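You operate a simulated robot arm through the tools that you are given. There is no shell and no other tool. Be economical: measure what you need, move in short steps, check, and stop when the job is done.

You are at the controls of a simulated robot arm. One attempt, no reset.

Task
Open the right sampler cupboard door, take the rinse bottle on the mixing bench top and put it away on the top sampler cupboard shelf and shut the door again. Put the wash bottle labelled "P3" from the mixing bench top on the paper stack there and the wash bottle marked "P1" on the table top. Open the mixer cupboard door, take the tub from the top mixer cupboard shelf and leave it on the mixing bench top, then shut the door. Put the silver fitting from the mixing bench top on the desk right of the keyboard and the black fitting on the bench left of the bath. Open the left wash drawer, take the scrubbing brush on the desk right of the keyboard and put it away inside and shut the drawer again. The order is free. Set down upright: rinse bottle, wash bottle.

The check looks at the end state, three seconds after you hand in, the way a careful person would. Anything else that was tipped, shoved, dropped, spilled or broken makes it a failure.

Robot
A 6-joint arm with a four-finger gripper on a trunk, on a base that drives. Base frame: it is fixed to the floor where the robot stands at the start and does not move with it; the origin is under the middle of the robot, x ahead of it, y to its left, z up. Units: m, degrees, N and s.
Its first joint turns from -166.0 to 166.0 degrees. Places, roughly: bench left of the bath (19x58 cm) [-2.98, 0.52, 0.88]; desk right of the keyboard [-1.1, -0.9, 0.9]; fitting [-2, -0.75, 1]; left wash drawer [-2.8, 0.7, 0.7]; mixer cupboard door [-2, -0.4, 0.4]; mixing bench top [-2, -0.8, 0.9]; paper stack (21x15x2 cm) [-2.2, -0.9, 0.9]; right sampler cupboard door [1.2, -0.1, 0.4]; rinse bottle [-1.75, -1, 1]; s1 drawer [-2.9, 0.7, 0.7]; scrubbing brush (17x7x9 cm) [-1.2, -0.9, 0.9]; table top [-0.3, 1.7, 0.9]; top sampler cupboard shelf [1.5, -0.1, 0.4]; tub (10x10x9 cm) [-2.1, -0.5, 0.4]; wash bottle [-2, -0.75, 1]. Payload 3.67 kg.
The tool frame sits at the grasp point between the pads (the TCP): z along the fingers, y along the line on which they close. The tips reach 0.028 m beyond it. The gripper opens to 0.112 m. The gripper's body begins 0.073 m behind the TCP.
Orientation is that of the tool frame in the base frame, as a unit quaternion [x, y, z, w]. With the fingers straight down and closing along the base's y, the tool's x points along the base's -x, its y along +y and its z along -z.

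Tools
- The arm moves only by the tool play_rows. Its argument "motion" is a list that holds one entry, the list of rows, each a list of 7 numbers: the shift along the base's x, y, z in units of 20 mm (1.0 is 20 mm), then the turn, a rotation vector about the base's x, y, z in units of 8 degrees (1.0 is 8 degrees), then the finger opening in mm, from 0 to 112. In form: [[[dx, dy, dz, ax, ay, az, hand], ...]]. A call has 1 to 20 rows; each row shifts and turns the commanded pose from where the row before left it. A call with a number of a shift or a turn outside -1 to 1 is refused whole. Rows are played at 5 a second. More than 0.05 m and 8.6 degrees between two rows, or a gripper value outside its range, and nothing of the call is played. A pose out of reach is approached as far as the arm can. The call stops where the force on the tool passes 40 N (or 10 N more than at its start, if that is more) or the arm is blocked; 0.2 s more then pass. The fingers move at their own pace and stop on an object; they squeeze with about 40 N. The grip force told is the motor's: it shows also when the fingers shut on nothing. Time passes only in rows, and 0.2 s behind the last, so rows that do not move let the fingers close. It gives the time, the measured TCP pose, the force on the tool (base axes), the opening and the grip force at its end, in the units of the frame above (readings bear some noise), with the torque about the TCP (base axes, N m) and any sound that the robot's microphone picked up.
- Cameras (640 x 400 px; columns grow to the right, rows downward): "scene" is now at [0.08, 0.1701, 1.344]; the picture's right is [-0.52, -0.86, 0.00], its down [-0.47, 0.28, -0.84] and it looks along [0.72, -0.43, -0.55] (base axes); focal length 250 px, centre (320, 200). "wrist" rides on the gripper at [0.06, -0.018, -0.104] in the tool frame; the picture's right is [0.29, 0.96, 0.00], its down [-0.80, 0.24, -0.55] and it looks along [-0.53, 0.16, 0.83] (tool axes); focal length 234 px, centre (320, 200). There is no depth. A picture from a camera that has moved, and an enlarged one, comes with that camera's place and axes in the base frame and with its lens. The place of the scene camera against the robot may be out by one fixed shift of up to 0.025 m in any direction.
- capture(camera): a new picture of that camera. The clock stands still meanwhile.
- roll_base(legs): drives the robot by 1 to 6 legs, each [ahead, left, turn to the left] in m, m and degrees, along the robot's own axes; the way and the turn of a leg run together, so that a leg with both is an arc; at most 1.5 m and 180 degrees a leg. The arm and the cameras ride along, it lands a little off, and it stops where it bumps. It gives what a move gives.
- pan_tilt(pan, tilt): turns the head with the scene camera to pan (to the left, within 143 degrees either way) and tilt (down, from -29 to 69), counted from straight ahead of the robot. It gives what a move gives.
- enlarge(camera, box): a new picture of the part [left, top, right, bottom] of that camera's present view, enlarged. The clock stands still meanwhile.
- close_job(): hands the job in; it is judged then, once.

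Work in short steps. Places have to be worked out from the pictures, the camera data and where the tool is seen: move nearer, look again, correct. Check each grasp and each placing, and mend what went wrong. You have 525 turns and 308 pictures in all, those below and enlarged ones among them. Open the gripper and draw the arm clear of the work before you hand the job in, unless the task says otherwise; then end with one line.

The tools are called after "Request:" as name(argument=value, ...) on one line, values as JSON. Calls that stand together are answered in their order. play_rows: Moves the arm, as the interface text tells. Its arguments: {"type":"object","properties":{"motion":{"type":"array","items":{"type":"array","items":{"type":"array","items":{"type":"number"}}}}},"required":["motion"]} The other tools are called the same way: roll_base (legs) drives the base; pan_tilt (pan, tilt) turns the head that bears the scene camera; capture (camera) takes a picture; enlarge (camera, box) takes an enlarged picture of a part of a camera's view; close_job () hands the job in.

At the start:

```text
time: 0.0
eef_pos: [0.6785, -0.3169, 0.7744]
orientation: [0.0, 1.0, 0.0, 0.0]
contact_force: [1.0, -0.2, 0.8]
wrist_torque: [0.0, 0.01, 0.01]
finger_gap: 0.1122
grasp_force: 0.1
robot x, y, heading: [-0.0022, 0.002, 0.4]
head pan, tilt: [-31.1, 33.3]
```

scene: 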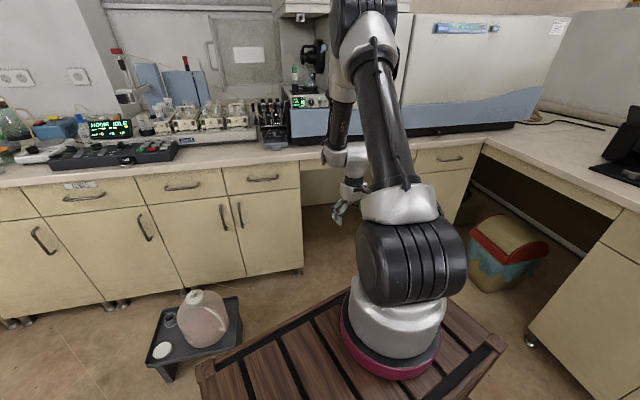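
wrist: 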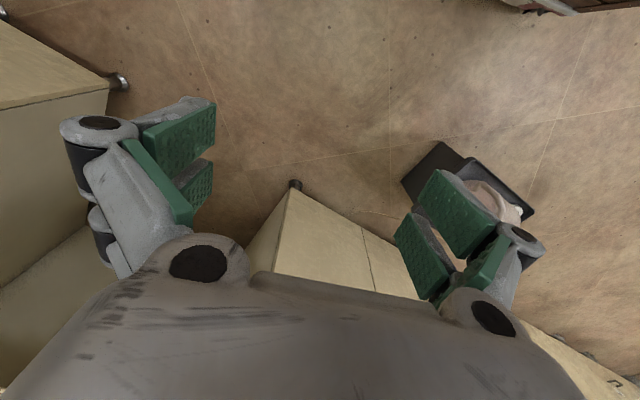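

I begin with a look round the room, panning the head to several directions.

Request:
pan_tilt(pan=143, tilt=25)

Request:
capture(camera="scene")

Request:
pan_tilt(pan=-143, tilt=25)

Request:
capture(camera="scene")

Request:
pan_tilt(pan=70, tilt=25)

Request:
capture(camera="scene")

Request:
pan_tilt(pan=0, tilt=30)

Request:
capture(camera="scene")

```text
time: 2.6
eef_pos: [0.6795, -0.3159, 0.7732]
orientation: [0.001, 1.0, 0.0, -0.001]
contact_force: [0.9, 0.0, -0.2]
wrist_torque: [0.02, 0.0, 0.0]
finger_gap: 0.1121
grasp_force: 0.1
robot x, y, heading: [0.0015, -0.0007, 0.2]
head pan, tilt: [143.0, 25.0]
```

```text
305 pictures are left
camera scene: at [-0.0697, 0.2715, 1.3571], right [0.6, 0.8, 0.0], down [0.34, -0.25, -0.91], along [-0.72, 0.55, -0.42], focal length 250 px, centre (320, 200)
```

scene: 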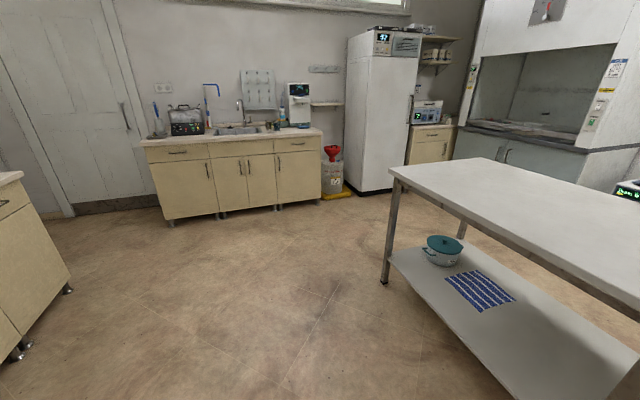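

```text
time: 6.6
eef_pos: [0.6799, -0.3174, 0.7735]
orientation: [0.0, 1.0, 0.0, 0.0]
contact_force: [-0.6, 0.2, -0.3]
wrist_torque: [0.0, -0.01, 0.02]
finger_gap: 0.112
grasp_force: 0.0
robot x, y, heading: [-0.0009, 0.0005, 0.2]
head pan, tilt: [-143.0, 25.0]
```

```text
304 pictures are left
camera scene: at [-0.0697, 0.1605, 1.3571], right [-0.6, 0.8, 0.0], down [0.34, 0.25, -0.91], along [-0.72, -0.55, -0.42], focal length 250 px, centre (320, 200)
```

scene: 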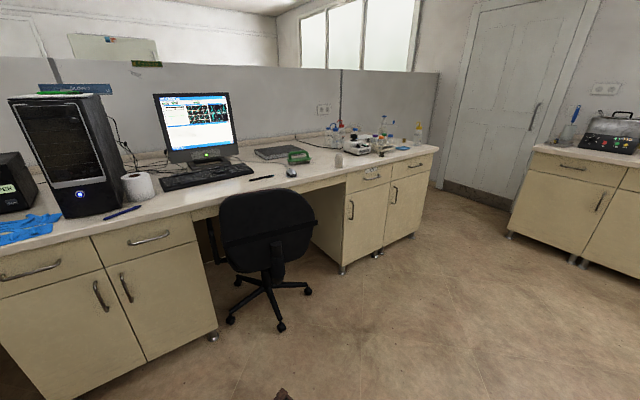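

```text
time: 9.6
eef_pos: [0.6793, -0.3177, 0.7751]
orientation: [0.0, 1.0, 0.0, 0.0]
contact_force: [0.0, -0.6, -0.1]
wrist_torque: [0.0, -0.03, 0.03]
finger_gap: 0.1121
grasp_force: 0.1
robot x, y, heading: [-0.003, -0.0006, -0.1]
head pan, tilt: [70.0, 25.0]
```

```text
303 pictures are left
camera scene: at [0.0354, 0.3026, 1.3571], right [0.94, -0.34, 0.0], down [-0.14, -0.4, -0.91], along [0.31, 0.85, -0.42], focal length 250 px, centre (320, 200)
```

scene: 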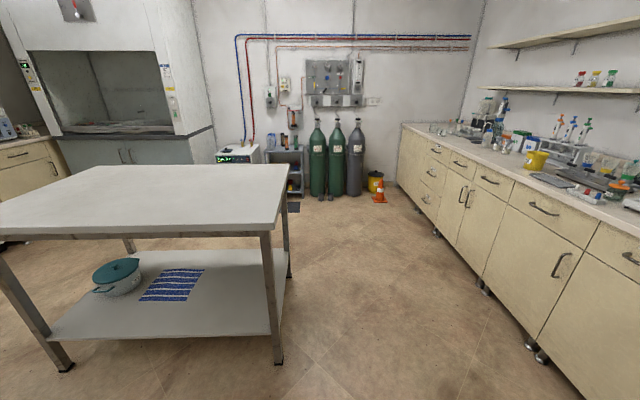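

```text
time: 11.1
eef_pos: [0.6793, -0.3168, 0.774]
orientation: [0.0, 1.0, 0.0, 0.0]
contact_force: [-0.1, 0.1, -0.4]
wrist_torque: [-0.01, -0.01, 0.0]
finger_gap: 0.1119
grasp_force: 0.1
robot x, y, heading: [0.0006, -0.0021, -0.2]
head pan, tilt: [0.0, 30.0]
```

```text
302 pictures are left
camera scene: at [0.0943, 0.2161, 1.3492], right [0.0, -1.0, 0.0], down [-0.5, 0.0, -0.87], along [0.87, 0.0, -0.5], focal length 250 px, centre (320, 200)
```

scene: 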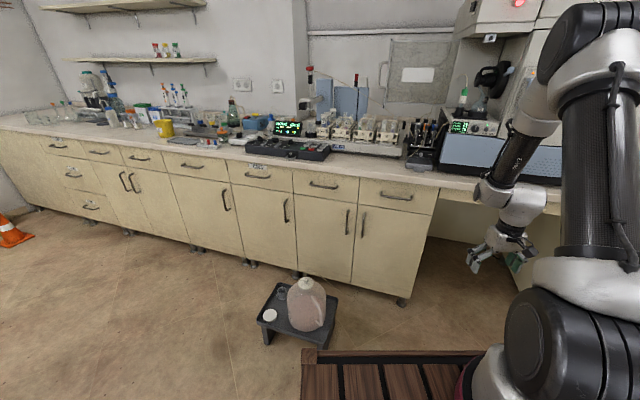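

The room layout is clear. Now I zoom on the sampler cupboard and the mixing bench.

Request:
enlarge(camera="scene", box=[160, 120, 460, 308])

Request:
pan_tilt(pan=-143, tilt=25)

Request:
enlarge(camera="scene", box=[240, 90, 480, 240])

```text
2.13 times, centred on (310, 214) of scene
camera zoom: at [0.0943, 0.2161, 1.3492], right [0.0, -1.0, 0.0], down [-0.5, 0.0, -0.87], along [0.87, 0.0, -0.5], focal length 532 px, centre (341, 170)
```

zoom: 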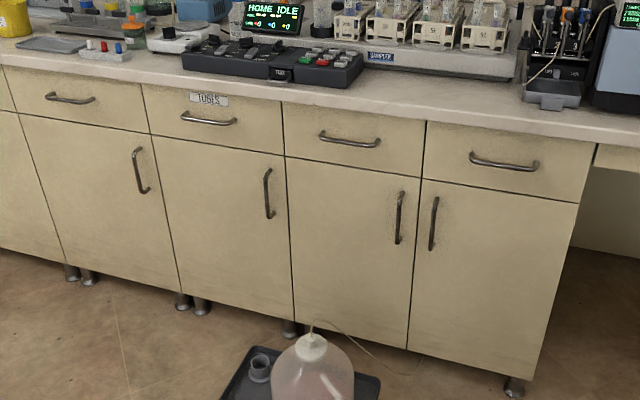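

```text
time: 13.3
eef_pos: [0.6788, -0.3174, 0.7731]
orientation: [0.0, 1.0, 0.0, 0.0]
contact_force: [-0.1, 0.2, 0.2]
wrist_torque: [-0.04, -0.01, 0.02]
finger_gap: 0.1118
grasp_force: 0.1
robot x, y, heading: [0.0015, -0.0018, 0.1]
head pan, tilt: [-143.0, 25.0]
```

```text
2.67 times, centred on (360, 165) of scene
camera zoom: at [-0.0697, 0.1605, 1.3571], right [-0.6, 0.8, 0.0], down [0.34, 0.25, -0.91], along [-0.72, -0.55, -0.42], focal length 666 px, centre (213, 293)
```

zoom: 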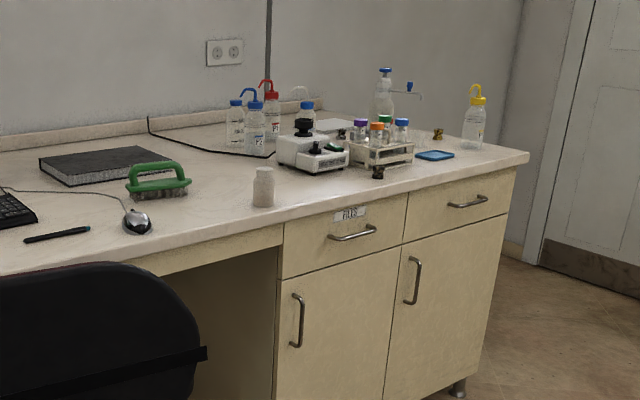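

I look down at my own base to judge its footprint and where the arm's first axis stands.

Request:
pan_tilt(pan=-40, tilt=69)

Request:
capture(camera="scene")

Request:
pan_tilt(pan=-120, tilt=60)

Request:
capture(camera="scene")

```text
time: 15.1
eef_pos: [0.6798, -0.3166, 0.774]
orientation: [0.001, 1.0, 0.0, 0.0]
contact_force: [0.3, -0.4, 0.4]
wrist_torque: [0.02, 0.02, -0.02]
finger_gap: 0.1121
grasp_force: 0.1
robot x, y, heading: [-0.0011, 0.001, 0.1]
head pan, tilt: [-40.0, 68.8]
```

```text
299 pictures are left
camera scene: at [0.0467, 0.18, 1.2977], right [-0.64, -0.77, 0.0], down [-0.71, 0.6, -0.36], along [0.28, -0.23, -0.93], focal length 250 px, centre (320, 200)
```

scene: 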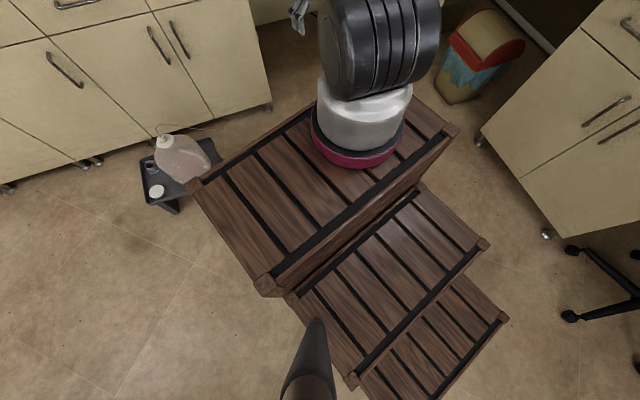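

```text
time: 16.6
eef_pos: [0.6792, -0.3164, 0.7752]
orientation: [0.0, 1.0, 0.0, 0.0]
contact_force: [-0.3, 0.3, 0.7]
wrist_torque: [0.02, 0.01, 0.01]
finger_gap: 0.112
grasp_force: 0.0
robot x, y, heading: [0.0014, 0.0007, -0.1]
head pan, tilt: [-120.0, 60.0]
```

```text
298 pictures are left
camera scene: at [-0.0295, 0.1583, 1.3071], right [-0.87, 0.5, 0.0], down [0.43, 0.75, -0.5], along [-0.25, -0.43, -0.87], focal length 250 px, centre (320, 200)
```

scene: 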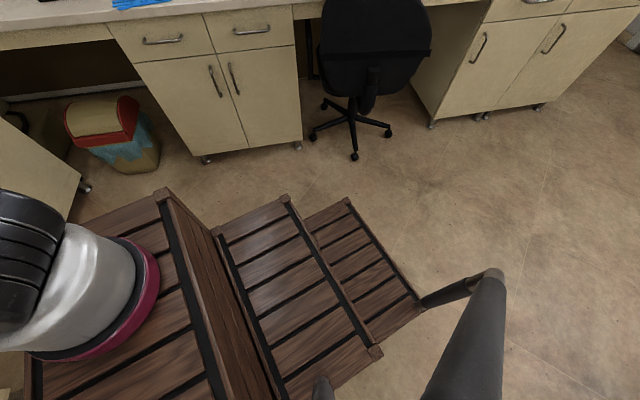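

Base is a stepped block, roughly x ±0.4, y ±0.28, with the arm axis near (0.2, 0). I stand a bit closer to the sampler cupboard and turn the tool toward horizontal, in steps.

Request:
roll_base(legs=[[0.12, -0.03, 0]])

Request:
play_rows(motion=[[[0, 0.5, 0, 0, -1, 0, 112], [0, 0.5, 0, 0, -1, 0, 112], [0, 0.5, 0, 0, -1, 0, 112], [0, 0.5, 0, 0, -1, 0, 112], [0, 0.5, 0, 0, -1, 0, 112], [0, 0.5, 0, 0, -1, 0, 112], [0, 1, 0, 0, -1, 0, 112], [0, 1, 0, 0, -1, 0, 112], [0, 1, 0, 0, -1, 0, 60], [0, 1, 0, 0, -1, 0, 60], [0, 1, 0, 0, -0.8, 0, 60]]])

Request:
pan_tilt(pan=-10, tilt=38)

Request:
capture(camera="scene")

Request:
capture(camera="wrist")

```text
time: 17.9
eef_pos: [0.7984, -0.3463, 0.7758]
orientation: [0.001, 1.0, 0.001, 0.0]
contact_force: [-0.1, -0.1, 0.0]
wrist_torque: [0.0, 0.03, 0.0]
finger_gap: 0.112
grasp_force: 0.1
robot x, y, heading: [0.1156, -0.026, -0.1]
head pan, tilt: [-120.0, 60.0]
```

```text
time: 20.3
eef_pos: [0.8962, -0.304, 0.9151]
orientation: [-0.009, 0.78, 0.026, 0.626]
contact_force: [0.3, 0.3, 0.2]
wrist_torque: [0.03, 0.01, 0.02]
finger_gap: 0.0598
grasp_force: 0.2
out of reach, approached as far as the arm can: row 3, 4, 6, 7, 8, 9, 10, 11
robot x, y, heading: [0.1179, -0.0298, -0.0]
head pan, tilt: [-120.0, 60.0]
```

```text
time: 22.2
eef_pos: [0.8965, -0.3043, 0.915]
orientation: [-0.01, 0.78, 0.026, 0.625]
contact_force: [-0.2, -0.1, 0.0]
wrist_torque: [0.0, 0.0, 0.0]
finger_gap: 0.0598
grasp_force: 0.0
robot x, y, heading: [0.1192, -0.0291, -0.0]
head pan, tilt: [-10.0, 38.0]
```

```text
297 pictures are left
camera scene: at [0.2078, 0.1709, 1.3368], right [-0.17, -0.98, 0.0], down [-0.61, 0.11, -0.79], along [0.78, -0.14, -0.62], focal length 250 px, centre (320, 200)
```

scene: 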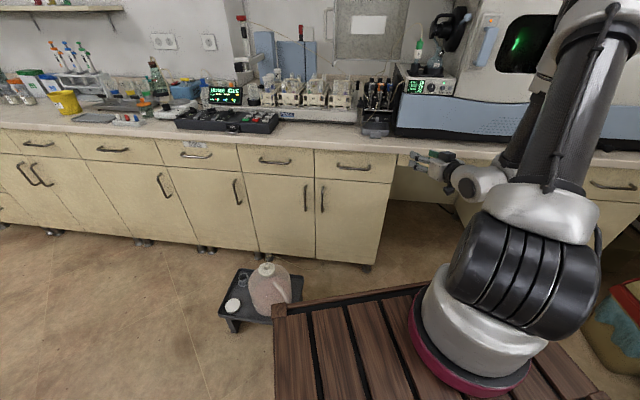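

```text
296 pictures are left
camera wrist: at [0.7824, -0.3267, 0.8769], right [-0.11, 0.96, -0.25], down [-0.38, 0.2, 0.91], along [0.92, 0.19, 0.34], focal length 234 px, centre (320, 200)
```

wrist: 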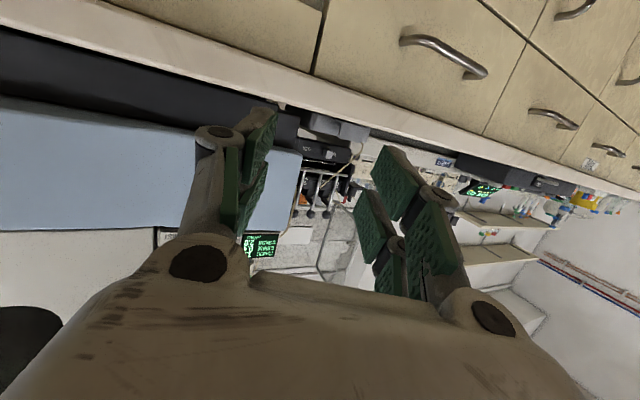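

The forward-pointing pose is too near for the arm. I try a no-move row to see where the commanded pose now stands, then move out and lower.

Request:
play_rows(motion=[[[0, 0, 0, 0, 0, 0, 60]]])

Request:
play_rows(motion=[[[0, 1, -1, 0, 0.5, 0, 60], [0, 1, -1, 0, 0.5, 0, 60], [0, 1, -1, 0, 0.5, 0, 60], [0, 1, -1, 0, 0.5, 0, 60], [0, 1, -1, 0, 0.5, 0, 60]]])

```text
time: 22.6
eef_pos: [0.8961, -0.3039, 0.9149]
orientation: [-0.009, 0.781, 0.026, 0.624]
contact_force: [-0.1, -0.7, 0.5]
wrist_torque: [-0.03, 0.01, 0.05]
finger_gap: 0.0601
grasp_force: 0.2
robot x, y, heading: [0.1199, -0.0311, -0.1]
head pan, tilt: [-10.0, 38.0]
```

```text
time: 23.8
eef_pos: [0.9188, -0.2275, 0.8433]
orientation: [-0.008, 0.875, 0.023, 0.483]
contact_force: [-0.5, 0.8, -0.8]
wrist_torque: [0.02, -0.02, 0.01]
finger_gap: 0.06
grasp_force: 0.1
out of reach, approached as far as the arm can: row 1, 2, 3, 4, 5
robot x, y, heading: [0.1179, -0.0328, -0.0]
head pan, tilt: [-10.0, 38.0]
```

Inner-reach limit again, so I drive back 0.3 m and approach with the arm further out.

Request:
roll_base(legs=[[-0.3, 0.03, 0]])

Request:
play_rows(motion=[[[1, 1, -1, 0, 0, 0, 60], [1, 1, -1, 0, 0, 0, 60], [1, 1, -1, 0, 0, 0, 60], [1, 1, -1, 0, 0, 0, 60], [1, 1, -1, 0, 0, 0, 60], [1, 1, -1, 0, 0, 0, 60], [1, 1, -1, 0, 0, 0, 60], [1, 1, -1, 0, 0, 0, 60]]])

Request:
capture(camera="scene")

```text
time: 25.8
eef_pos: [0.6157, -0.1972, 0.8454]
orientation: [-0.009, 0.876, 0.023, 0.482]
contact_force: [-0.5, -0.4, 0.2]
wrist_torque: [0.04, -0.02, -0.03]
finger_gap: 0.0601
grasp_force: 0.1
robot x, y, heading: [-0.1824, 0.0004, 0.2]
head pan, tilt: [-10.0, 38.0]
```

```text
time: 27.6
eef_pos: [0.8047, -0.0763, 0.7074]
orientation: [-0.015, 0.876, 0.029, 0.481]
contact_force: [0.0, 0.4, 0.7]
wrist_torque: [-0.03, 0.0, -0.01]
finger_gap: 0.0599
grasp_force: 0.0
out of reach, approached as far as the arm can: row 1, 2, 3, 4, 5, 6, 7, 8
robot x, y, heading: [-0.1813, -0.0047, 0.2]
head pan, tilt: [-10.0, 38.0]
```

```text
295 pictures are left
camera scene: at [-0.0948, 0.2006, 1.3368], right [-0.17, -0.98, 0.0], down [-0.61, 0.11, -0.79], along [0.78, -0.14, -0.62], focal length 250 px, centre (320, 200)
```

scene: 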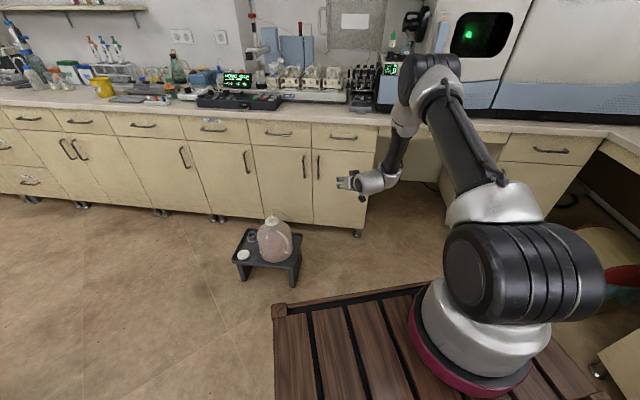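

Still clamped, though it moves; the forearm is too steep. I back off another 0.2 m so the arm is more outstretched.

Request:
roll_base(legs=[[-0.2, 0, 0]])

Request:
play_rows(motion=[[[1, 0.5, -1, 0, 0, 0, 60], [1, 0.5, -1, 0, 0, 0, 60], [1, 0, -1, 0, 0, 0, 60], [1, 0, -1, 0, 0, 0, 60], [1, 0, 0, 0, 0, 0, 60], [1, 0, 0, 0, 0, 0, 60], [1, 0, 0, 0, 0, 0, 60], [1, 0, 0, 0, 0, 0, 60], [1, 0, 0, 0, 0, 0, 60], [1, 0, 0, 0, 0, 0, 60]]])

Request:
capture(camera="scene")

```text
time: 29.2
eef_pos: [0.6013, -0.0759, 0.707]
orientation: [-0.016, 0.876, 0.029, 0.481]
contact_force: [-0.4, 2.0, 0.5]
wrist_torque: [-0.02, -0.02, -0.02]
finger_gap: 0.0602
grasp_force: 0.0
robot x, y, heading: [-0.386, -0.0019, 0.0]
head pan, tilt: [-10.0, 38.0]
```

```text
time: 31.4
eef_pos: [0.776, -0.054, 0.6088]
orientation: [-0.021, 0.885, 0.039, 0.464]
contact_force: [-0.5, -0.4, -0.6]
wrist_torque: [0.01, -0.02, 0.03]
finger_gap: 0.0602
grasp_force: 0.2
out of reach, approached as far as the arm can: row 2, 10
robot x, y, heading: [-0.3829, -0.0018, 0.1]
head pan, tilt: [-10.0, 38.0]
```

```text
294 pictures are left
camera scene: at [-0.2975, 0.2002, 1.3368], right [-0.17, -0.99, 0.0], down [-0.61, 0.11, -0.79], along [0.78, -0.14, -0.62], focal length 250 px, centre (320, 200)
```

scene: 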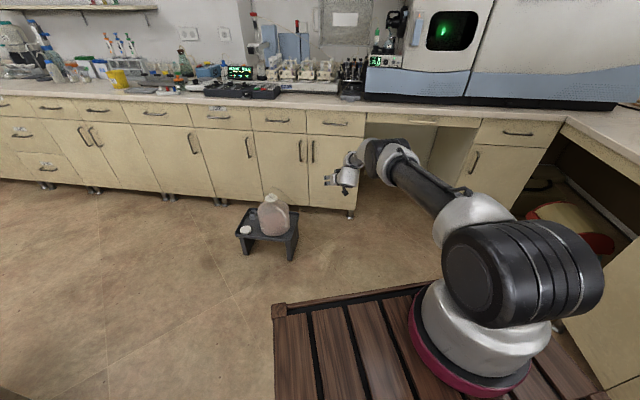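

The arm is now near full reach (1.16 m ahead of the robot). I pull the tool back a little and drive closer to the door.

Request:
play_rows(motion=[[[-1, 0, -0.5, 0, 0, 0, 60], [-1, 0, -0.5, 0, 0, 0, 60], [-1, 0.3, -0.5, 0, 0, 0, 60], [-1, 0.3, -0.5, 0, 0, 0, 60]]])

Request:
roll_base(legs=[[0.33, 0, 0]])

Request:
capture(camera="scene")

Request:
capture(camera="wrist")

```text
time: 32.4
eef_pos: [0.7225, -0.0502, 0.5876]
orientation: [-0.015, 0.875, 0.028, 0.483]
contact_force: [0.2, 0.2, 0.3]
wrist_torque: [-0.02, 0.0, 0.0]
finger_gap: 0.0601
grasp_force: 0.1
out of reach, approached as far as the arm can: row 1, 2
robot x, y, heading: [-0.3846, 0.0017, -0.2]
head pan, tilt: [-10.0, 38.0]
```

```text
time: 34.6
eef_pos: [1.0556, -0.051, 0.5865]
orientation: [-0.014, 0.876, 0.028, 0.482]
contact_force: [-0.1, 0.8, 0.5]
wrist_torque: [0.01, 0.0, 0.03]
finger_gap: 0.06
grasp_force: 0.0
robot x, y, heading: [-0.0541, 0.0024, -0.3]
head pan, tilt: [-10.0, 38.0]
```

```text
293 pictures are left
camera scene: at [0.036, 0.2005, 1.3368], right [-0.17, -0.98, 0.0], down [-0.61, 0.11, -0.79], along [0.78, -0.14, -0.62], focal length 250 px, centre (320, 200)
```

scene: 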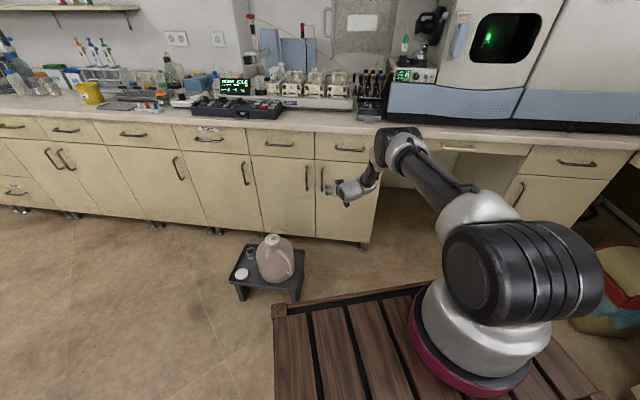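

```text
292 pictures are left
camera wrist: at [0.9367, -0.076, 0.5901], right [-0.2, 0.96, -0.21], down [-0.05, 0.2, 0.98], along [0.98, 0.21, 0.01], focal length 234 px, centre (320, 200)
```

wrist: 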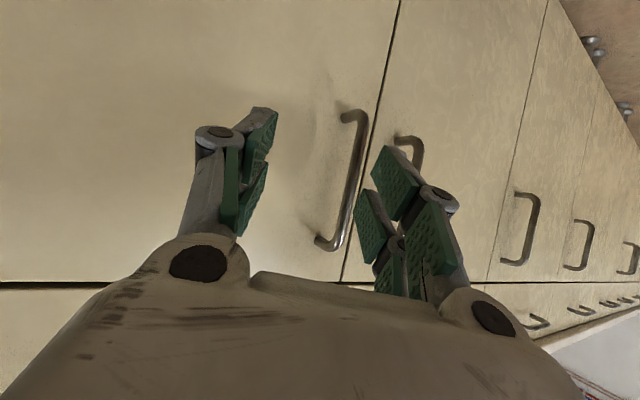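

Handle bar of the right door is near (1.15, -0.006, 0.57), the neighbour's bar about 5 cm to its left. I line up in y with a narrower opening, then go in.

Request:
play_rows(motion=[[[0, 1, 0, 0, 0, 0, 44], [0, 1, -0.3, 0, 0, 0, 44], [0.5, 0.25, -0.3, 0, 0, 0, 44], [1, 0, 0, 0, 0, 0, 44]]])

Request:
capture(camera="wrist")

```text
time: 35.6
eef_pos: [1.092, -0.0148, 0.5744]
orientation: [-0.014, 0.876, 0.028, 0.482]
contact_force: [-0.3, 0.5, 0.2]
wrist_torque: [-0.02, 0.01, -0.04]
finger_gap: 0.044
grasp_force: 0.2
out of reach, approached as far as the arm can: row 2
robot x, y, heading: [-0.0528, -0.0004, 0.1]
head pan, tilt: [-10.0, 38.0]
```

```text
291 pictures are left
camera wrist: at [0.973, -0.0393, 0.5776], right [-0.2, 0.96, -0.21], down [-0.05, 0.2, 0.98], along [0.98, 0.21, 0.01], focal length 234 px, centre (320, 200)
```

wrist: 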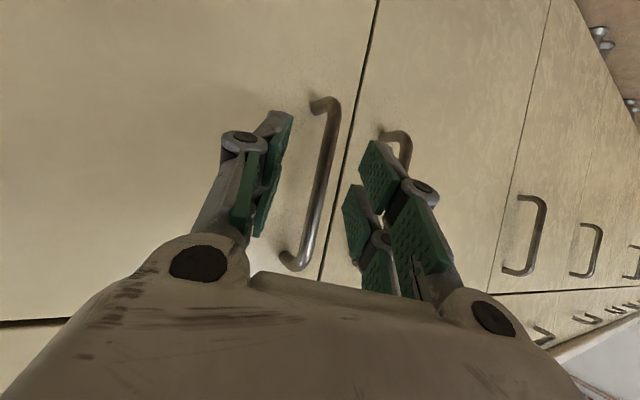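

The bar is lined up between the fingers. I move forward slowly, with small y correction.

Request:
play_rows(motion=[[[0.8, 0.5, 0, 0, 0, 0, 44], [0.8, 0.2, 0, 0, 0, 0, 44], [0.8, 0, 0, 0, 0, 0, 44]]])

Request:
capture(camera="wrist")

```text
time: 36.4
eef_pos: [1.1075, -0.0048, 0.5744]
orientation: [-0.014, 0.876, 0.028, 0.482]
contact_force: [-0.4, -0.5, -1.1]
wrist_torque: [-0.05, 0.02, -0.03]
finger_gap: 0.0441
grasp_force: 0.0
out of reach, approached as far as the arm can: row 2, 3
robot x, y, heading: [-0.0514, -0.0014, 0.3]
head pan, tilt: [-10.0, 38.0]
```

```text
290 pictures are left
camera wrist: at [0.989, -0.0298, 0.5772], right [-0.2, 0.96, -0.21], down [-0.05, 0.2, 0.98], along [0.98, 0.21, 0.01], focal length 234 px, centre (320, 200)
```

wrist: 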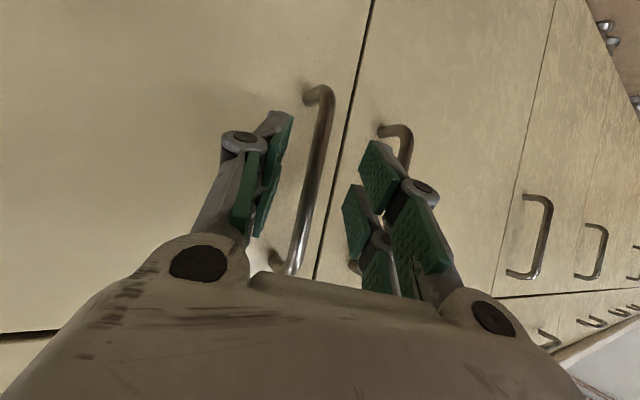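

Arm is at its outer limit; I drive the base ahead to bring the fingers over the bar.

Request:
roll_base(legs=[[0.05, 0, 0]])

Request:
capture(camera="wrist")

```text
time: 37.4
eef_pos: [1.1424, -0.0073, 0.5706]
orientation: [-0.014, 0.878, 0.028, 0.478]
contact_force: [-1.4, 0.9, 1.1]
wrist_torque: [-0.01, -0.04, -0.04]
finger_gap: 0.0452
grasp_force: 0.0
robot x, y, heading: [-0.0175, 0.0004, 0.0]
head pan, tilt: [-10.0, 38.0]
stopped in leg 1: the force on the tool passed its limit at 102 N (the readings are from after the stop); the commanded pose is now the measured one
```

```text
289 pictures are left
camera wrist: at [1.0232, -0.0307, 0.5741], right [-0.21, 0.96, -0.21], down [-0.04, 0.2, 0.98], along [0.98, 0.21, 0.0], focal length 234 px, centre (320, 200)
```

wrist: 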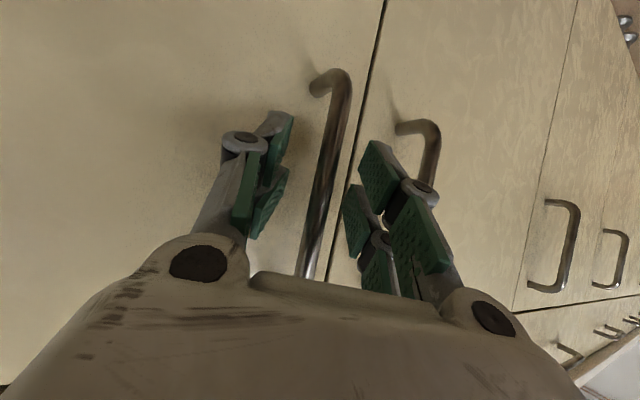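

Tips touched the door face, so the bar is at the pads. I back off a hair and close the gripper.

Request:
play_rows(motion=[[[-0.2, 0, 0, 0, 0, 0, 44], [0, 0, 0, 0, 0, 0, 0], [0, 0, 0, 0, 0, 0, 0], [0, 0, 0, 0, 0, 0, 0]]])

Request:
capture(camera="wrist")

```text
time: 38.4
eef_pos: [1.1392, -0.0051, 0.5704]
orientation: [-0.016, 0.878, 0.028, 0.478]
contact_force: [3.5, 14.9, -2.2]
wrist_torque: [-2.27, -0.13, 0.21]
finger_gap: 0.0122
grasp_force: 45.0
robot x, y, heading: [-0.0126, 0.0021, -0.1]
head pan, tilt: [-10.0, 38.0]
```

```text
288 pictures are left
camera wrist: at [1.0193, -0.0293, 0.5741], right [-0.21, 0.96, -0.21], down [-0.04, 0.2, 0.98], along [0.98, 0.21, 0.0], focal length 234 px, centre (320, 200)
```

wrist: 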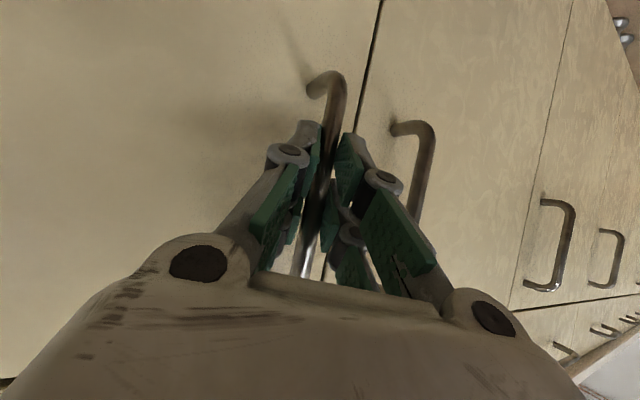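

Bar gripped (12 mm). I pull the door open by driving back along its arc.

Request:
roll_base(legs=[[-0.06, -0.005, 0], [-0.06, -0.016, 0]])

Request:
capture(camera="scene")

```text
time: 39.2
eef_pos: [1.1153, -0.0004, 0.5706]
orientation: [-0.02, 0.878, 0.028, 0.478]
contact_force: [0.1, 0.7, -0.8]
wrist_torque: [-2.37, -0.29, 0.08]
finger_gap: 0.0119
grasp_force: 44.8
robot x, y, heading: [-0.0364, -0.0014, -0.1]
head pan, tilt: [-10.0, 38.0]
stopped in leg 1: the force on the tool passed its limit at 62 N (the readings are from after the stop); the commanded pose is now the measured one
```

```text
287 pictures are left
camera scene: at [0.0506, 0.1993, 1.3368], right [-0.17, -0.98, 0.0], down [-0.61, 0.11, -0.79], along [0.78, -0.14, -0.62], focal length 250 px, centre (320, 200)
```

scene: 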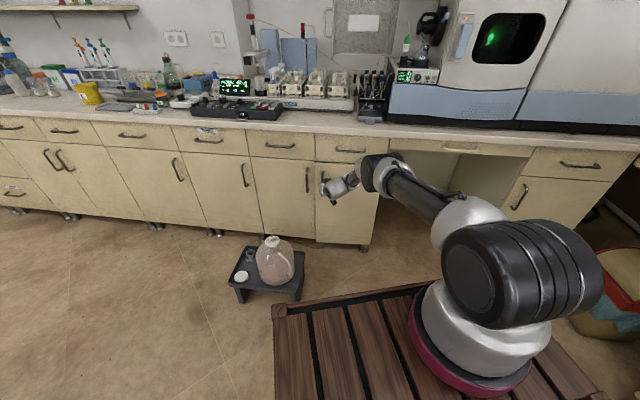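

The door came 2 cm then the jerk tripped the limit. I continue with gentle arm pulls.

Request:
play_rows(motion=[[[-0.4, 0, 0, 0, 0, 0, 0], [-0.4, 0, 0, 0, 0, 0, 0], [-0.4, 0, 0, 0, 0, 0.3, 0], [-0.4, 0, 0, 0, 0, 0.3, 0], [-0.4, -0.05, 0, 0, 0, 0.3, 0], [-0.4, -0.05, 0, 0, 0, 0.3, 0]]])

```text
time: 40.6
eef_pos: [1.0686, -0.0004, 0.5701]
orientation: [-0.094, 0.873, 0.07, 0.474]
contact_force: [-0.4, 30.1, -1.1]
wrist_torque: [-2.08, -0.43, 0.31]
finger_gap: 0.0121
grasp_force: 44.8
robot x, y, heading: [-0.0376, -0.0025, 0.1]
head pan, tilt: [-10.0, 38.0]
```

Works. I carry on pulling with a little yaw, easing the sideways force.

Request:
play_rows(motion=[[[-0.3, 0.2, 0, 0, 0, 0.3, 0], [-0.4, 0, 0, 0, 0, 0.3, 0], [-0.4, 0, 0, 0, 0, 0.3, 0], [-0.4, -0.1, 0, 0, 0, 0.3, 0], [-0.4, -0.1, 0, 0, 0, 0.4, 0], [-0.4, -0.1, 0, 0, 0, 0.4, 0]]])

Request:
capture(camera="scene")

```text
time: 42.0
eef_pos: [1.0237, -0.008, 0.5693]
orientation: [-0.211, 0.852, 0.133, 0.46]
contact_force: [4.1, -26.4, -0.9]
wrist_torque: [-2.49, -0.11, -0.42]
finger_gap: 0.0121
grasp_force: 44.8
robot x, y, heading: [-0.0392, -0.0024, 0.1]
head pan, tilt: [-10.0, 38.0]
```

```text
286 pictures are left
camera scene: at [0.0507, 0.1984, 1.3369], right [-0.17, -0.98, 0.0], down [-0.61, 0.11, -0.79], along [0.78, -0.14, -0.62], focal length 250 px, centre (320, 200)
```

scene: 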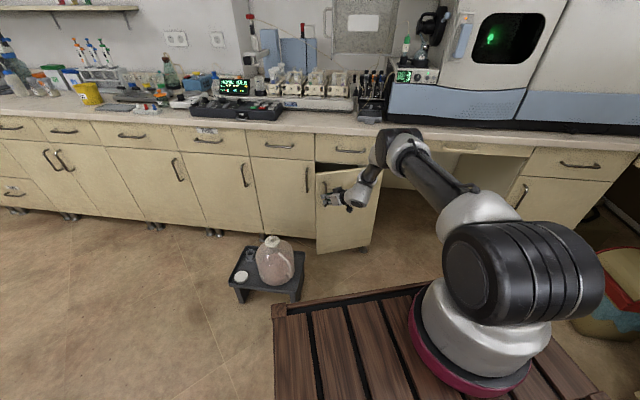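

Door is about 20° open. I continue along the arc with growing -y.

Request:
play_rows(motion=[[[-0.3, -0.5, 0, 0, 0, 0, 0], [-0.65, -0.35, 0, 0, 0, 0.3, 0], [-0.65, -0.35, 0, 0, 0, 0.3, 0], [-0.6, -0.4, 0, 0, 0, 0.3, 0], [-0.6, -0.4, 0, 0, 0, 0.3, 0]]])

```text
time: 42.7
eef_pos: [0.9956, -0.0166, 0.5703]
orientation: [-0.245, 0.842, 0.152, 0.456]
contact_force: [0.3, 3.6, 2.9]
wrist_torque: [-2.28, -0.81, 0.07]
finger_gap: 0.012
grasp_force: 45.4
robot x, y, heading: [-0.0432, -0.0003, 0.2]
head pan, tilt: [-10.0, 38.0]
stopped in row 3: the force on the tool passed its limit at 46 N (the readings are from after the stop); the commanded pose is now the measured one
```

Force limit tripped; I check the wrist view for how the bar sits in the fingers.

Request:
capture(camera="wrist")

```text
285 pictures are left
camera wrist: at [0.9046, -0.0963, 0.5736], right [-0.66, 0.72, -0.21], down [-0.14, 0.15, 0.98], along [0.74, 0.68, 0.0], focal length 234 px, centre (320, 200)
```

wrist: 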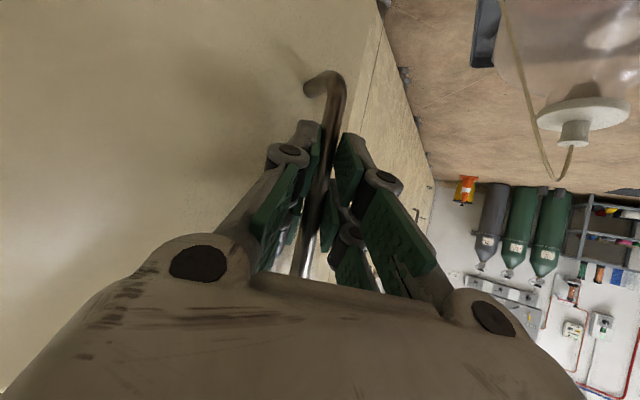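

Grip is still sound. I continue in smaller steps, watching the force.

Request:
play_rows(motion=[[[-0.3, -0.1, 0, 0, 0, 0.2, 0], [-0.3, -0.1, 0, 0, 0, 0.2, 0], [-0.3, -0.1, 0, 0, 0, 0.2, 0], [-0.3, -0.1, 0, 0, 0, 0.2, 0]]])

```text
time: 43.7
eef_pos: [0.971, -0.0246, 0.5699]
orientation: [-0.289, 0.829, 0.177, 0.446]
contact_force: [-0.3, 1.7, 3.8]
wrist_torque: [-2.06, -0.96, -0.05]
finger_gap: 0.0122
grasp_force: 44.8
robot x, y, heading: [-0.0395, -0.0027, -0.0]
head pan, tilt: [-10.0, 38.0]
```

Low force now. Continuing with the same direction, slope growing.

Request:
play_rows(motion=[[[-0.4, -0.16, 0, 0, 0, 0.2, 0], [-0.4, -0.17, 0, 0, 0, 0.2, 0], [-0.4, -0.18, 0, 0, 0, 0.2, 0], [-0.4, -0.19, 0, 0, 0, 0.2, 0], [-0.4, -0.2, 0, 0, 0, 0.2, 0], [-0.4, -0.22, 0, 0, 0, 0.2, 0]]])

Request:
capture(camera="scene")

```text
time: 45.1
eef_pos: [0.9246, -0.0491, 0.5711]
orientation: [-0.357, 0.801, 0.214, 0.43]
contact_force: [12.1, -19.2, 3.4]
wrist_torque: [-1.3, -1.88, -0.21]
finger_gap: 0.0125
grasp_force: 44.9
robot x, y, heading: [-0.038, -0.0046, 0.2]
head pan, tilt: [-10.0, 38.0]
```

```text
284 pictures are left
camera scene: at [0.0501, 0.1995, 1.3368], right [-0.17, -0.99, 0.0], down [-0.61, 0.11, -0.79], along [0.78, -0.13, -0.62], focal length 250 px, centre (320, 200)
```

scene: 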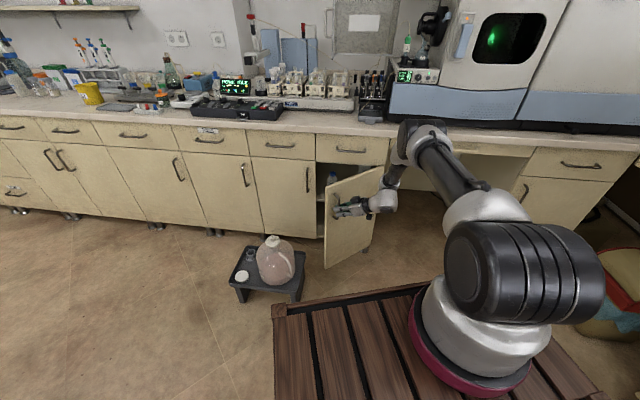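

Door around 40° open. Continue with steeper slope.

Request:
play_rows(motion=[[[-0.2, -0.3, 0, 0, 0, 0.2, 0], [-0.35, -0.3, 0, 0, 0, 0.25, 0], [-0.35, -0.3, 0, 0, 0, 0.25, 0], [-0.35, -0.33, 0, 0, 0, 0.25, 0], [-0.35, -0.35, 0, 0, 0, 0.25, 0], [-0.35, -0.37, 0, 0, 0, 0.25, 0]]])

```text
time: 46.5
eef_pos: [0.8832, -0.0786, 0.5691]
orientation: [-0.437, 0.76, 0.259, 0.406]
contact_force: [-4.0, 6.0, 5.9]
wrist_torque: [-0.79, -2.11, 0.17]
finger_gap: 0.012
grasp_force: 45.5
robot x, y, heading: [-0.0401, 0.0022, 0.2]
head pan, tilt: [-10.0, 38.0]
stopped in row 6: the force on the tool passed its limit at 43 N (the readings are from after the stop); the commanded pose is now the measured one
```

Continue with slightly lower slope.

Request:
play_rows(motion=[[[-0.35, -0.24, 0, 0, 0, 0.25, 0], [-0.35, -0.26, 0, 0, 0, 0.25, 0], [-0.35, -0.28, 0, 0, 0, 0.25, 0], [-0.35, -0.3, 0, 0, 0, 0.25, 0], [-0.35, -0.32, 0, 0, 0, 0.25, 0]]])

Request:
capture(camera="scene")

```text
time: 47.8
eef_pos: [0.8521, -0.1118, 0.5692]
orientation: [-0.5, 0.721, 0.288, 0.383]
contact_force: [0.5, -1.0, -5.9]
wrist_torque: [-0.49, -2.19, 0.06]
finger_gap: 0.012
grasp_force: 45.0
robot x, y, heading: [-0.0379, -0.0006, 0.1]
head pan, tilt: [-10.0, 38.0]
stopped in row 5: the force on the tool passed its limit at 43 N (the readings are from after the stop); the commanded pose is now the measured one
```

```text
283 pictures are left
camera scene: at [0.0503, 0.2, 1.3368], right [-0.17, -0.99, 0.0], down [-0.61, 0.11, -0.79], along [0.78, -0.13, -0.62], focal length 250 px, centre (320, 200)
```

scene: 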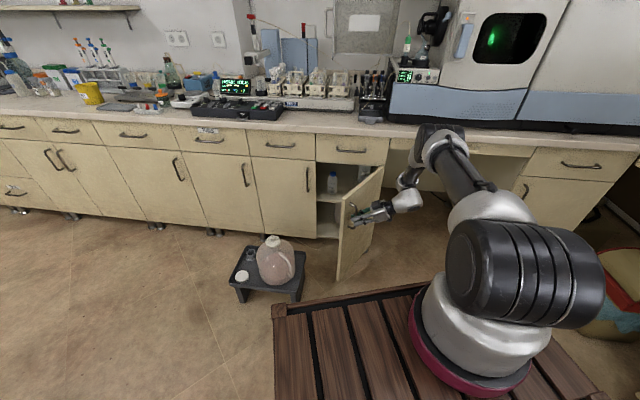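

About 60° open. Continue, now mostly in -y.

Request:
play_rows(motion=[[[-0.3, -0.33, 0, 0, 0, 0.25, 0], [-0.3, -0.36, 0, 0, 0, 0.25, 0], [-0.28, -0.38, 0, 0, 0, 0.25, 0], [-0.26, -0.4, 0, 0, 0, 0.25, 0], [-0.24, -0.42, 0, 0, 0, 0.25, 0], [-0.22, -0.44, 0, 0, 0, 0.25, 0]]])

```text
time: 49.2
eef_pos: [0.8199, -0.1576, 0.5704]
orientation: [-0.573, 0.665, 0.328, 0.35]
contact_force: [13.7, -8.0, -12.1]
wrist_torque: [-0.34, -2.12, -0.16]
finger_gap: 0.0123
grasp_force: 45.0
robot x, y, heading: [-0.0394, -0.0019, 0.3]
head pan, tilt: [-10.0, 38.0]
```

Continue to about 90°.

Request:
play_rows(motion=[[[-0.12, -0.42, 0, 0, 0, 0.2, 0], [-0.12, -0.44, 0, 0, 0, 0.2, 0], [-0.1, -0.45, 0, 0, 0, 0.2, 0], [-0.1, -0.46, 0, 0, 0, 0.2, 0], [-0.06, -0.46, 0, 0, 0, 0.2, 0], [-0.04, -0.46, 0, 0, 0, 0.2, 0], [0, -0.46, 0, 0, 0, 0.2, 0]]])

Request:
capture(camera="scene")

```text
time: 50.1
eef_pos: [0.8084, -0.183, 0.5707]
orientation: [-0.602, 0.636, 0.348, 0.335]
contact_force: [-8.4, 4.7, 7.8]
wrist_torque: [-0.65, -2.21, 0.08]
finger_gap: 0.0124
grasp_force: 45.4
robot x, y, heading: [-0.0382, 0.0027, 0.1]
head pan, tilt: [-10.0, 38.0]
stopped in row 4: the force on the tool passed its limit at 44 N (the readings are from after the stop); the commanded pose is now the measured one
```

```text
282 pictures are left
camera scene: at [0.0488, 0.2005, 1.3368], right [-0.17, -0.99, 0.0], down [-0.61, 0.1, -0.79], along [0.78, -0.13, -0.62], focal length 250 px, centre (320, 200)
```

scene: 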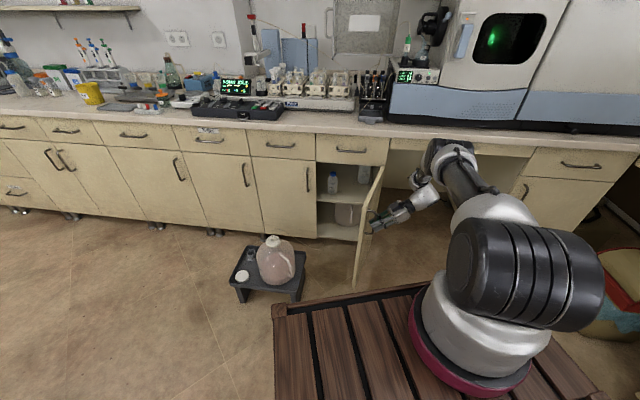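

One more push to about 90°.

Request:
play_rows(motion=[[[-0.1, -0.3, 0, 0, 0, 0.2, 0], [-0.1, -0.35, 0, 0, 0, 0.2, 0], [-0.08, -0.35, 0, 0, 0, 0.2, 0], [-0.06, -0.35, 0, 0, 0, 0.2, 0], [-0.04, -0.35, 0, 0, 0, 0.2, 0], [-0.02, -0.35, 0, 0, 0, 0.2, 0], [0, -0.35, 0, 0, 0, 0.2, 0], [0, -0.35, 0, 0, 0, 0.2, 0]]])

Request:
capture(camera="scene")

```text
time: 51.1
eef_pos: [0.7988, -0.2051, 0.5689]
orientation: [0.633, -0.603, -0.368, -0.316]
contact_force: [-11.6, 4.9, 10.2]
wrist_torque: [-0.1, -2.21, 0.14]
finger_gap: 0.0124
grasp_force: 44.8
robot x, y, heading: [-0.0405, -0.0021, 0.2]
head pan, tilt: [-10.0, 38.0]
stopped in row 4: the force on the tool passed its limit at 43 N (the readings are from after the stop); the commanded pose is now the measured one
```

```text
281 pictures are left
camera scene: at [0.0484, 0.2007, 1.3368], right [-0.17, -0.99, 0.0], down [-0.61, 0.1, -0.79], along [0.78, -0.13, -0.62], focal length 250 px, centre (320, 200)
```

scene: 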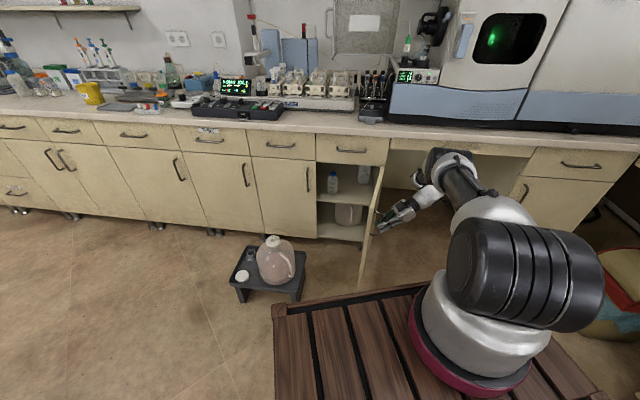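

Door is roughly 85° open, enough. I release the bar and withdraw along -y, then look into the cupboard.

Request:
play_rows(motion=[[[0, 0, 0, 0, 0, 0, 50], [0, 0, 0, 0, 0, 0, 50], [0, -1, 0.5, 0, 0, 0, 50], [0, -1, 0.5, 0, 0, 0, 50], [0, -1, 0.5, 0, 0, 0, 50], [0, -1, 0.5, 0, 0, 0, 50], [0, -1, 0.5, 0, 0, 0, 50]]])

Request:
enlarge(camera="scene", box=[260, 120, 420, 290])

```text
time: 52.7
eef_pos: [0.7997, -0.3066, 0.6179]
orientation: [0.632, -0.604, -0.368, -0.315]
contact_force: [-0.8, -0.7, -0.6]
wrist_torque: [-0.04, -0.01, 0.02]
finger_gap: 0.0498
grasp_force: 0.0
robot x, y, heading: [-0.0375, -0.0018, 0.2]
head pan, tilt: [-10.0, 38.0]
```

```text
2.35 times, centred on (340, 205) of scene
camera zoom: at [0.0491, 0.2005, 1.3368], right [-0.17, -0.99, 0.0], down [-0.61, 0.1, -0.79], along [0.78, -0.13, -0.62], focal length 588 px, centre (273, 188)
```

zoom: 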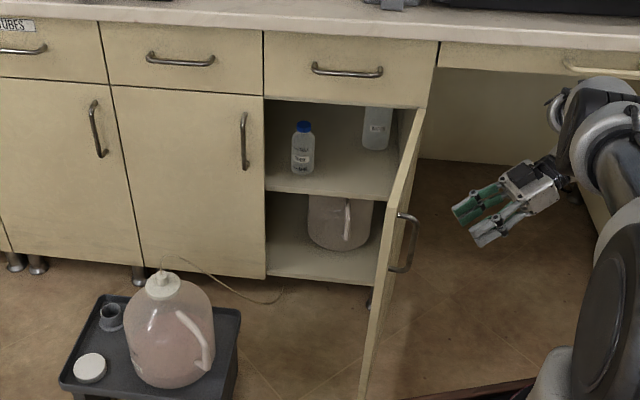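

Cupboard's top shelf (z≈0.42) has free room between two bottles. I straighten the tool downwards and raise it for travel.

Request:
play_rows(motion=[[[0, 0, 0.8, -1, 0, 0, 100], [0, 0, 0.8, -1, 0, 0, 100], [0, 0, 0.8, -1, 0, 0, 100], [0, 0, 0.8, -1, 0, 0, 100], [0, 0, 0.8, -1, 0, 0, 100], [0, 0, 0.8, -1, 0, 0, 100], [0, 0, 0.8, -1, 0, 0, 100], [0, 0, 0.8, -0.25, 0, 0, 100], [-0.5, 0, 0.8, 0, 0, 0, 100], [-0.5, 0, 0.8, 0, 0, -1, 100], [-0.5, 0, 0.8, 0, 0, -1, 100], [-0.5, 0, 0.8, 0, 0, -1, 100], [-0.5, 0, 0.8, 0, 0, -1, 100], [-0.5, 0, 0.8, 0, 0, -1, 100], [-0.5, 0, 0.8, 0, 0, -1, 100], [-0.5, 0, 0.8, 0, 0, -1, 100], [-0.5, 0, 0.8, 0, 0, -1, 100], [-0.5, 0, 0.8, 0, 0, -1, 100], [-0.5, 0, 0.8, 0, 0, -1, 100], [-0.5, 0, 0.8, 0, 0, -1, 100]]])

```text
time: 56.9
eef_pos: [0.6791, -0.3052, 0.9389]
orientation: [-0.015, 0.999, 0.041, -0.002]
contact_force: [-0.8, 0.7, -0.6]
wrist_torque: [0.02, 0.02, 0.0]
finger_gap: 0.1002
grasp_force: 0.0
robot x, y, heading: [-0.0396, -0.0024, 0.1]
head pan, tilt: [-10.0, 38.0]
```

The room is turned about −19° to my frame. I drive back toward the mixing bench and turn to face it (heading ≈ −109°), staying well away first.

Request:
roll_base(legs=[[-1.4, 0.4, 0], [0, 0, -109]])

Request:
pan_tilt(pan=0, tilt=35)

Request:
capture(camera="scene")

```text
time: 68.7
eef_pos: [-1.9587, -0.1892, 0.9385]
orientation: [0.804, 0.593, 0.025, 0.032]
contact_force: [-0.8, -0.5, -0.8]
wrist_torque: [0.01, 0.01, -0.03]
finger_gap: 0.1003
grasp_force: 0.1
robot x, y, heading: [-1.4374, 0.3881, -108.9]
head pan, tilt: [-10.0, 38.0]
```

```text
time: 69.4
eef_pos: [-1.9605, -0.1895, 0.9386]
orientation: [0.804, 0.593, 0.026, 0.032]
contact_force: [0.1, -0.1, -1.0]
wrist_torque: [0.02, -0.03, 0.01]
finger_gap: 0.1001
grasp_force: 0.0
robot x, y, heading: [-1.4377, 0.3862, -108.9]
head pan, tilt: [0.0, 35.0]
```

```text
279 pictures are left
camera scene: at [-1.2841, 0.2179, 1.3413], right [-0.95, 0.33, 0.0], down [0.19, 0.54, -0.82], along [-0.27, -0.77, -0.57], focal length 250 px, centre (320, 200)
```

scene: 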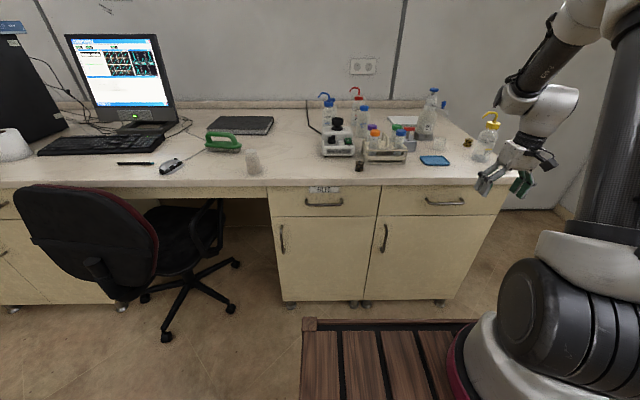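

Well aligned with the bench. Zoom on the items.

Request:
enlarge(camera="scene", box=[190, 70, 350, 190])

Request:
enlarge(camera="scene", box=[340, 70, 500, 190])

```text
3.33 times, centred on (270, 130) of scene
camera zoom: at [-1.2841, 0.2179, 1.3413], right [-0.95, 0.33, 0.0], down [0.19, 0.54, -0.82], along [-0.27, -0.77, -0.57], focal length 833 px, centre (487, 433)
```

zoom: 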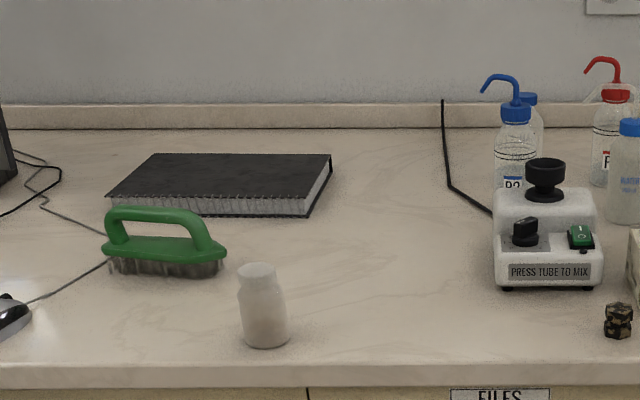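

```text
3.33 times, centred on (420, 130) of scene
camera zoom: at [-1.2841, 0.2179, 1.3413], right [-0.95, 0.33, 0.0], down [0.19, 0.54, -0.82], along [-0.27, -0.77, -0.57], focal length 833 px, centre (-13, 433)
```

zoom: 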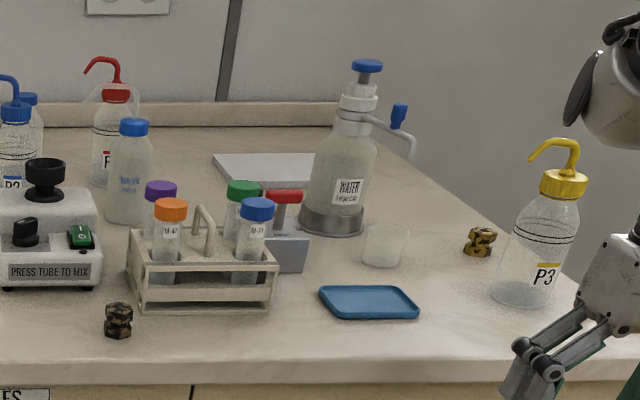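

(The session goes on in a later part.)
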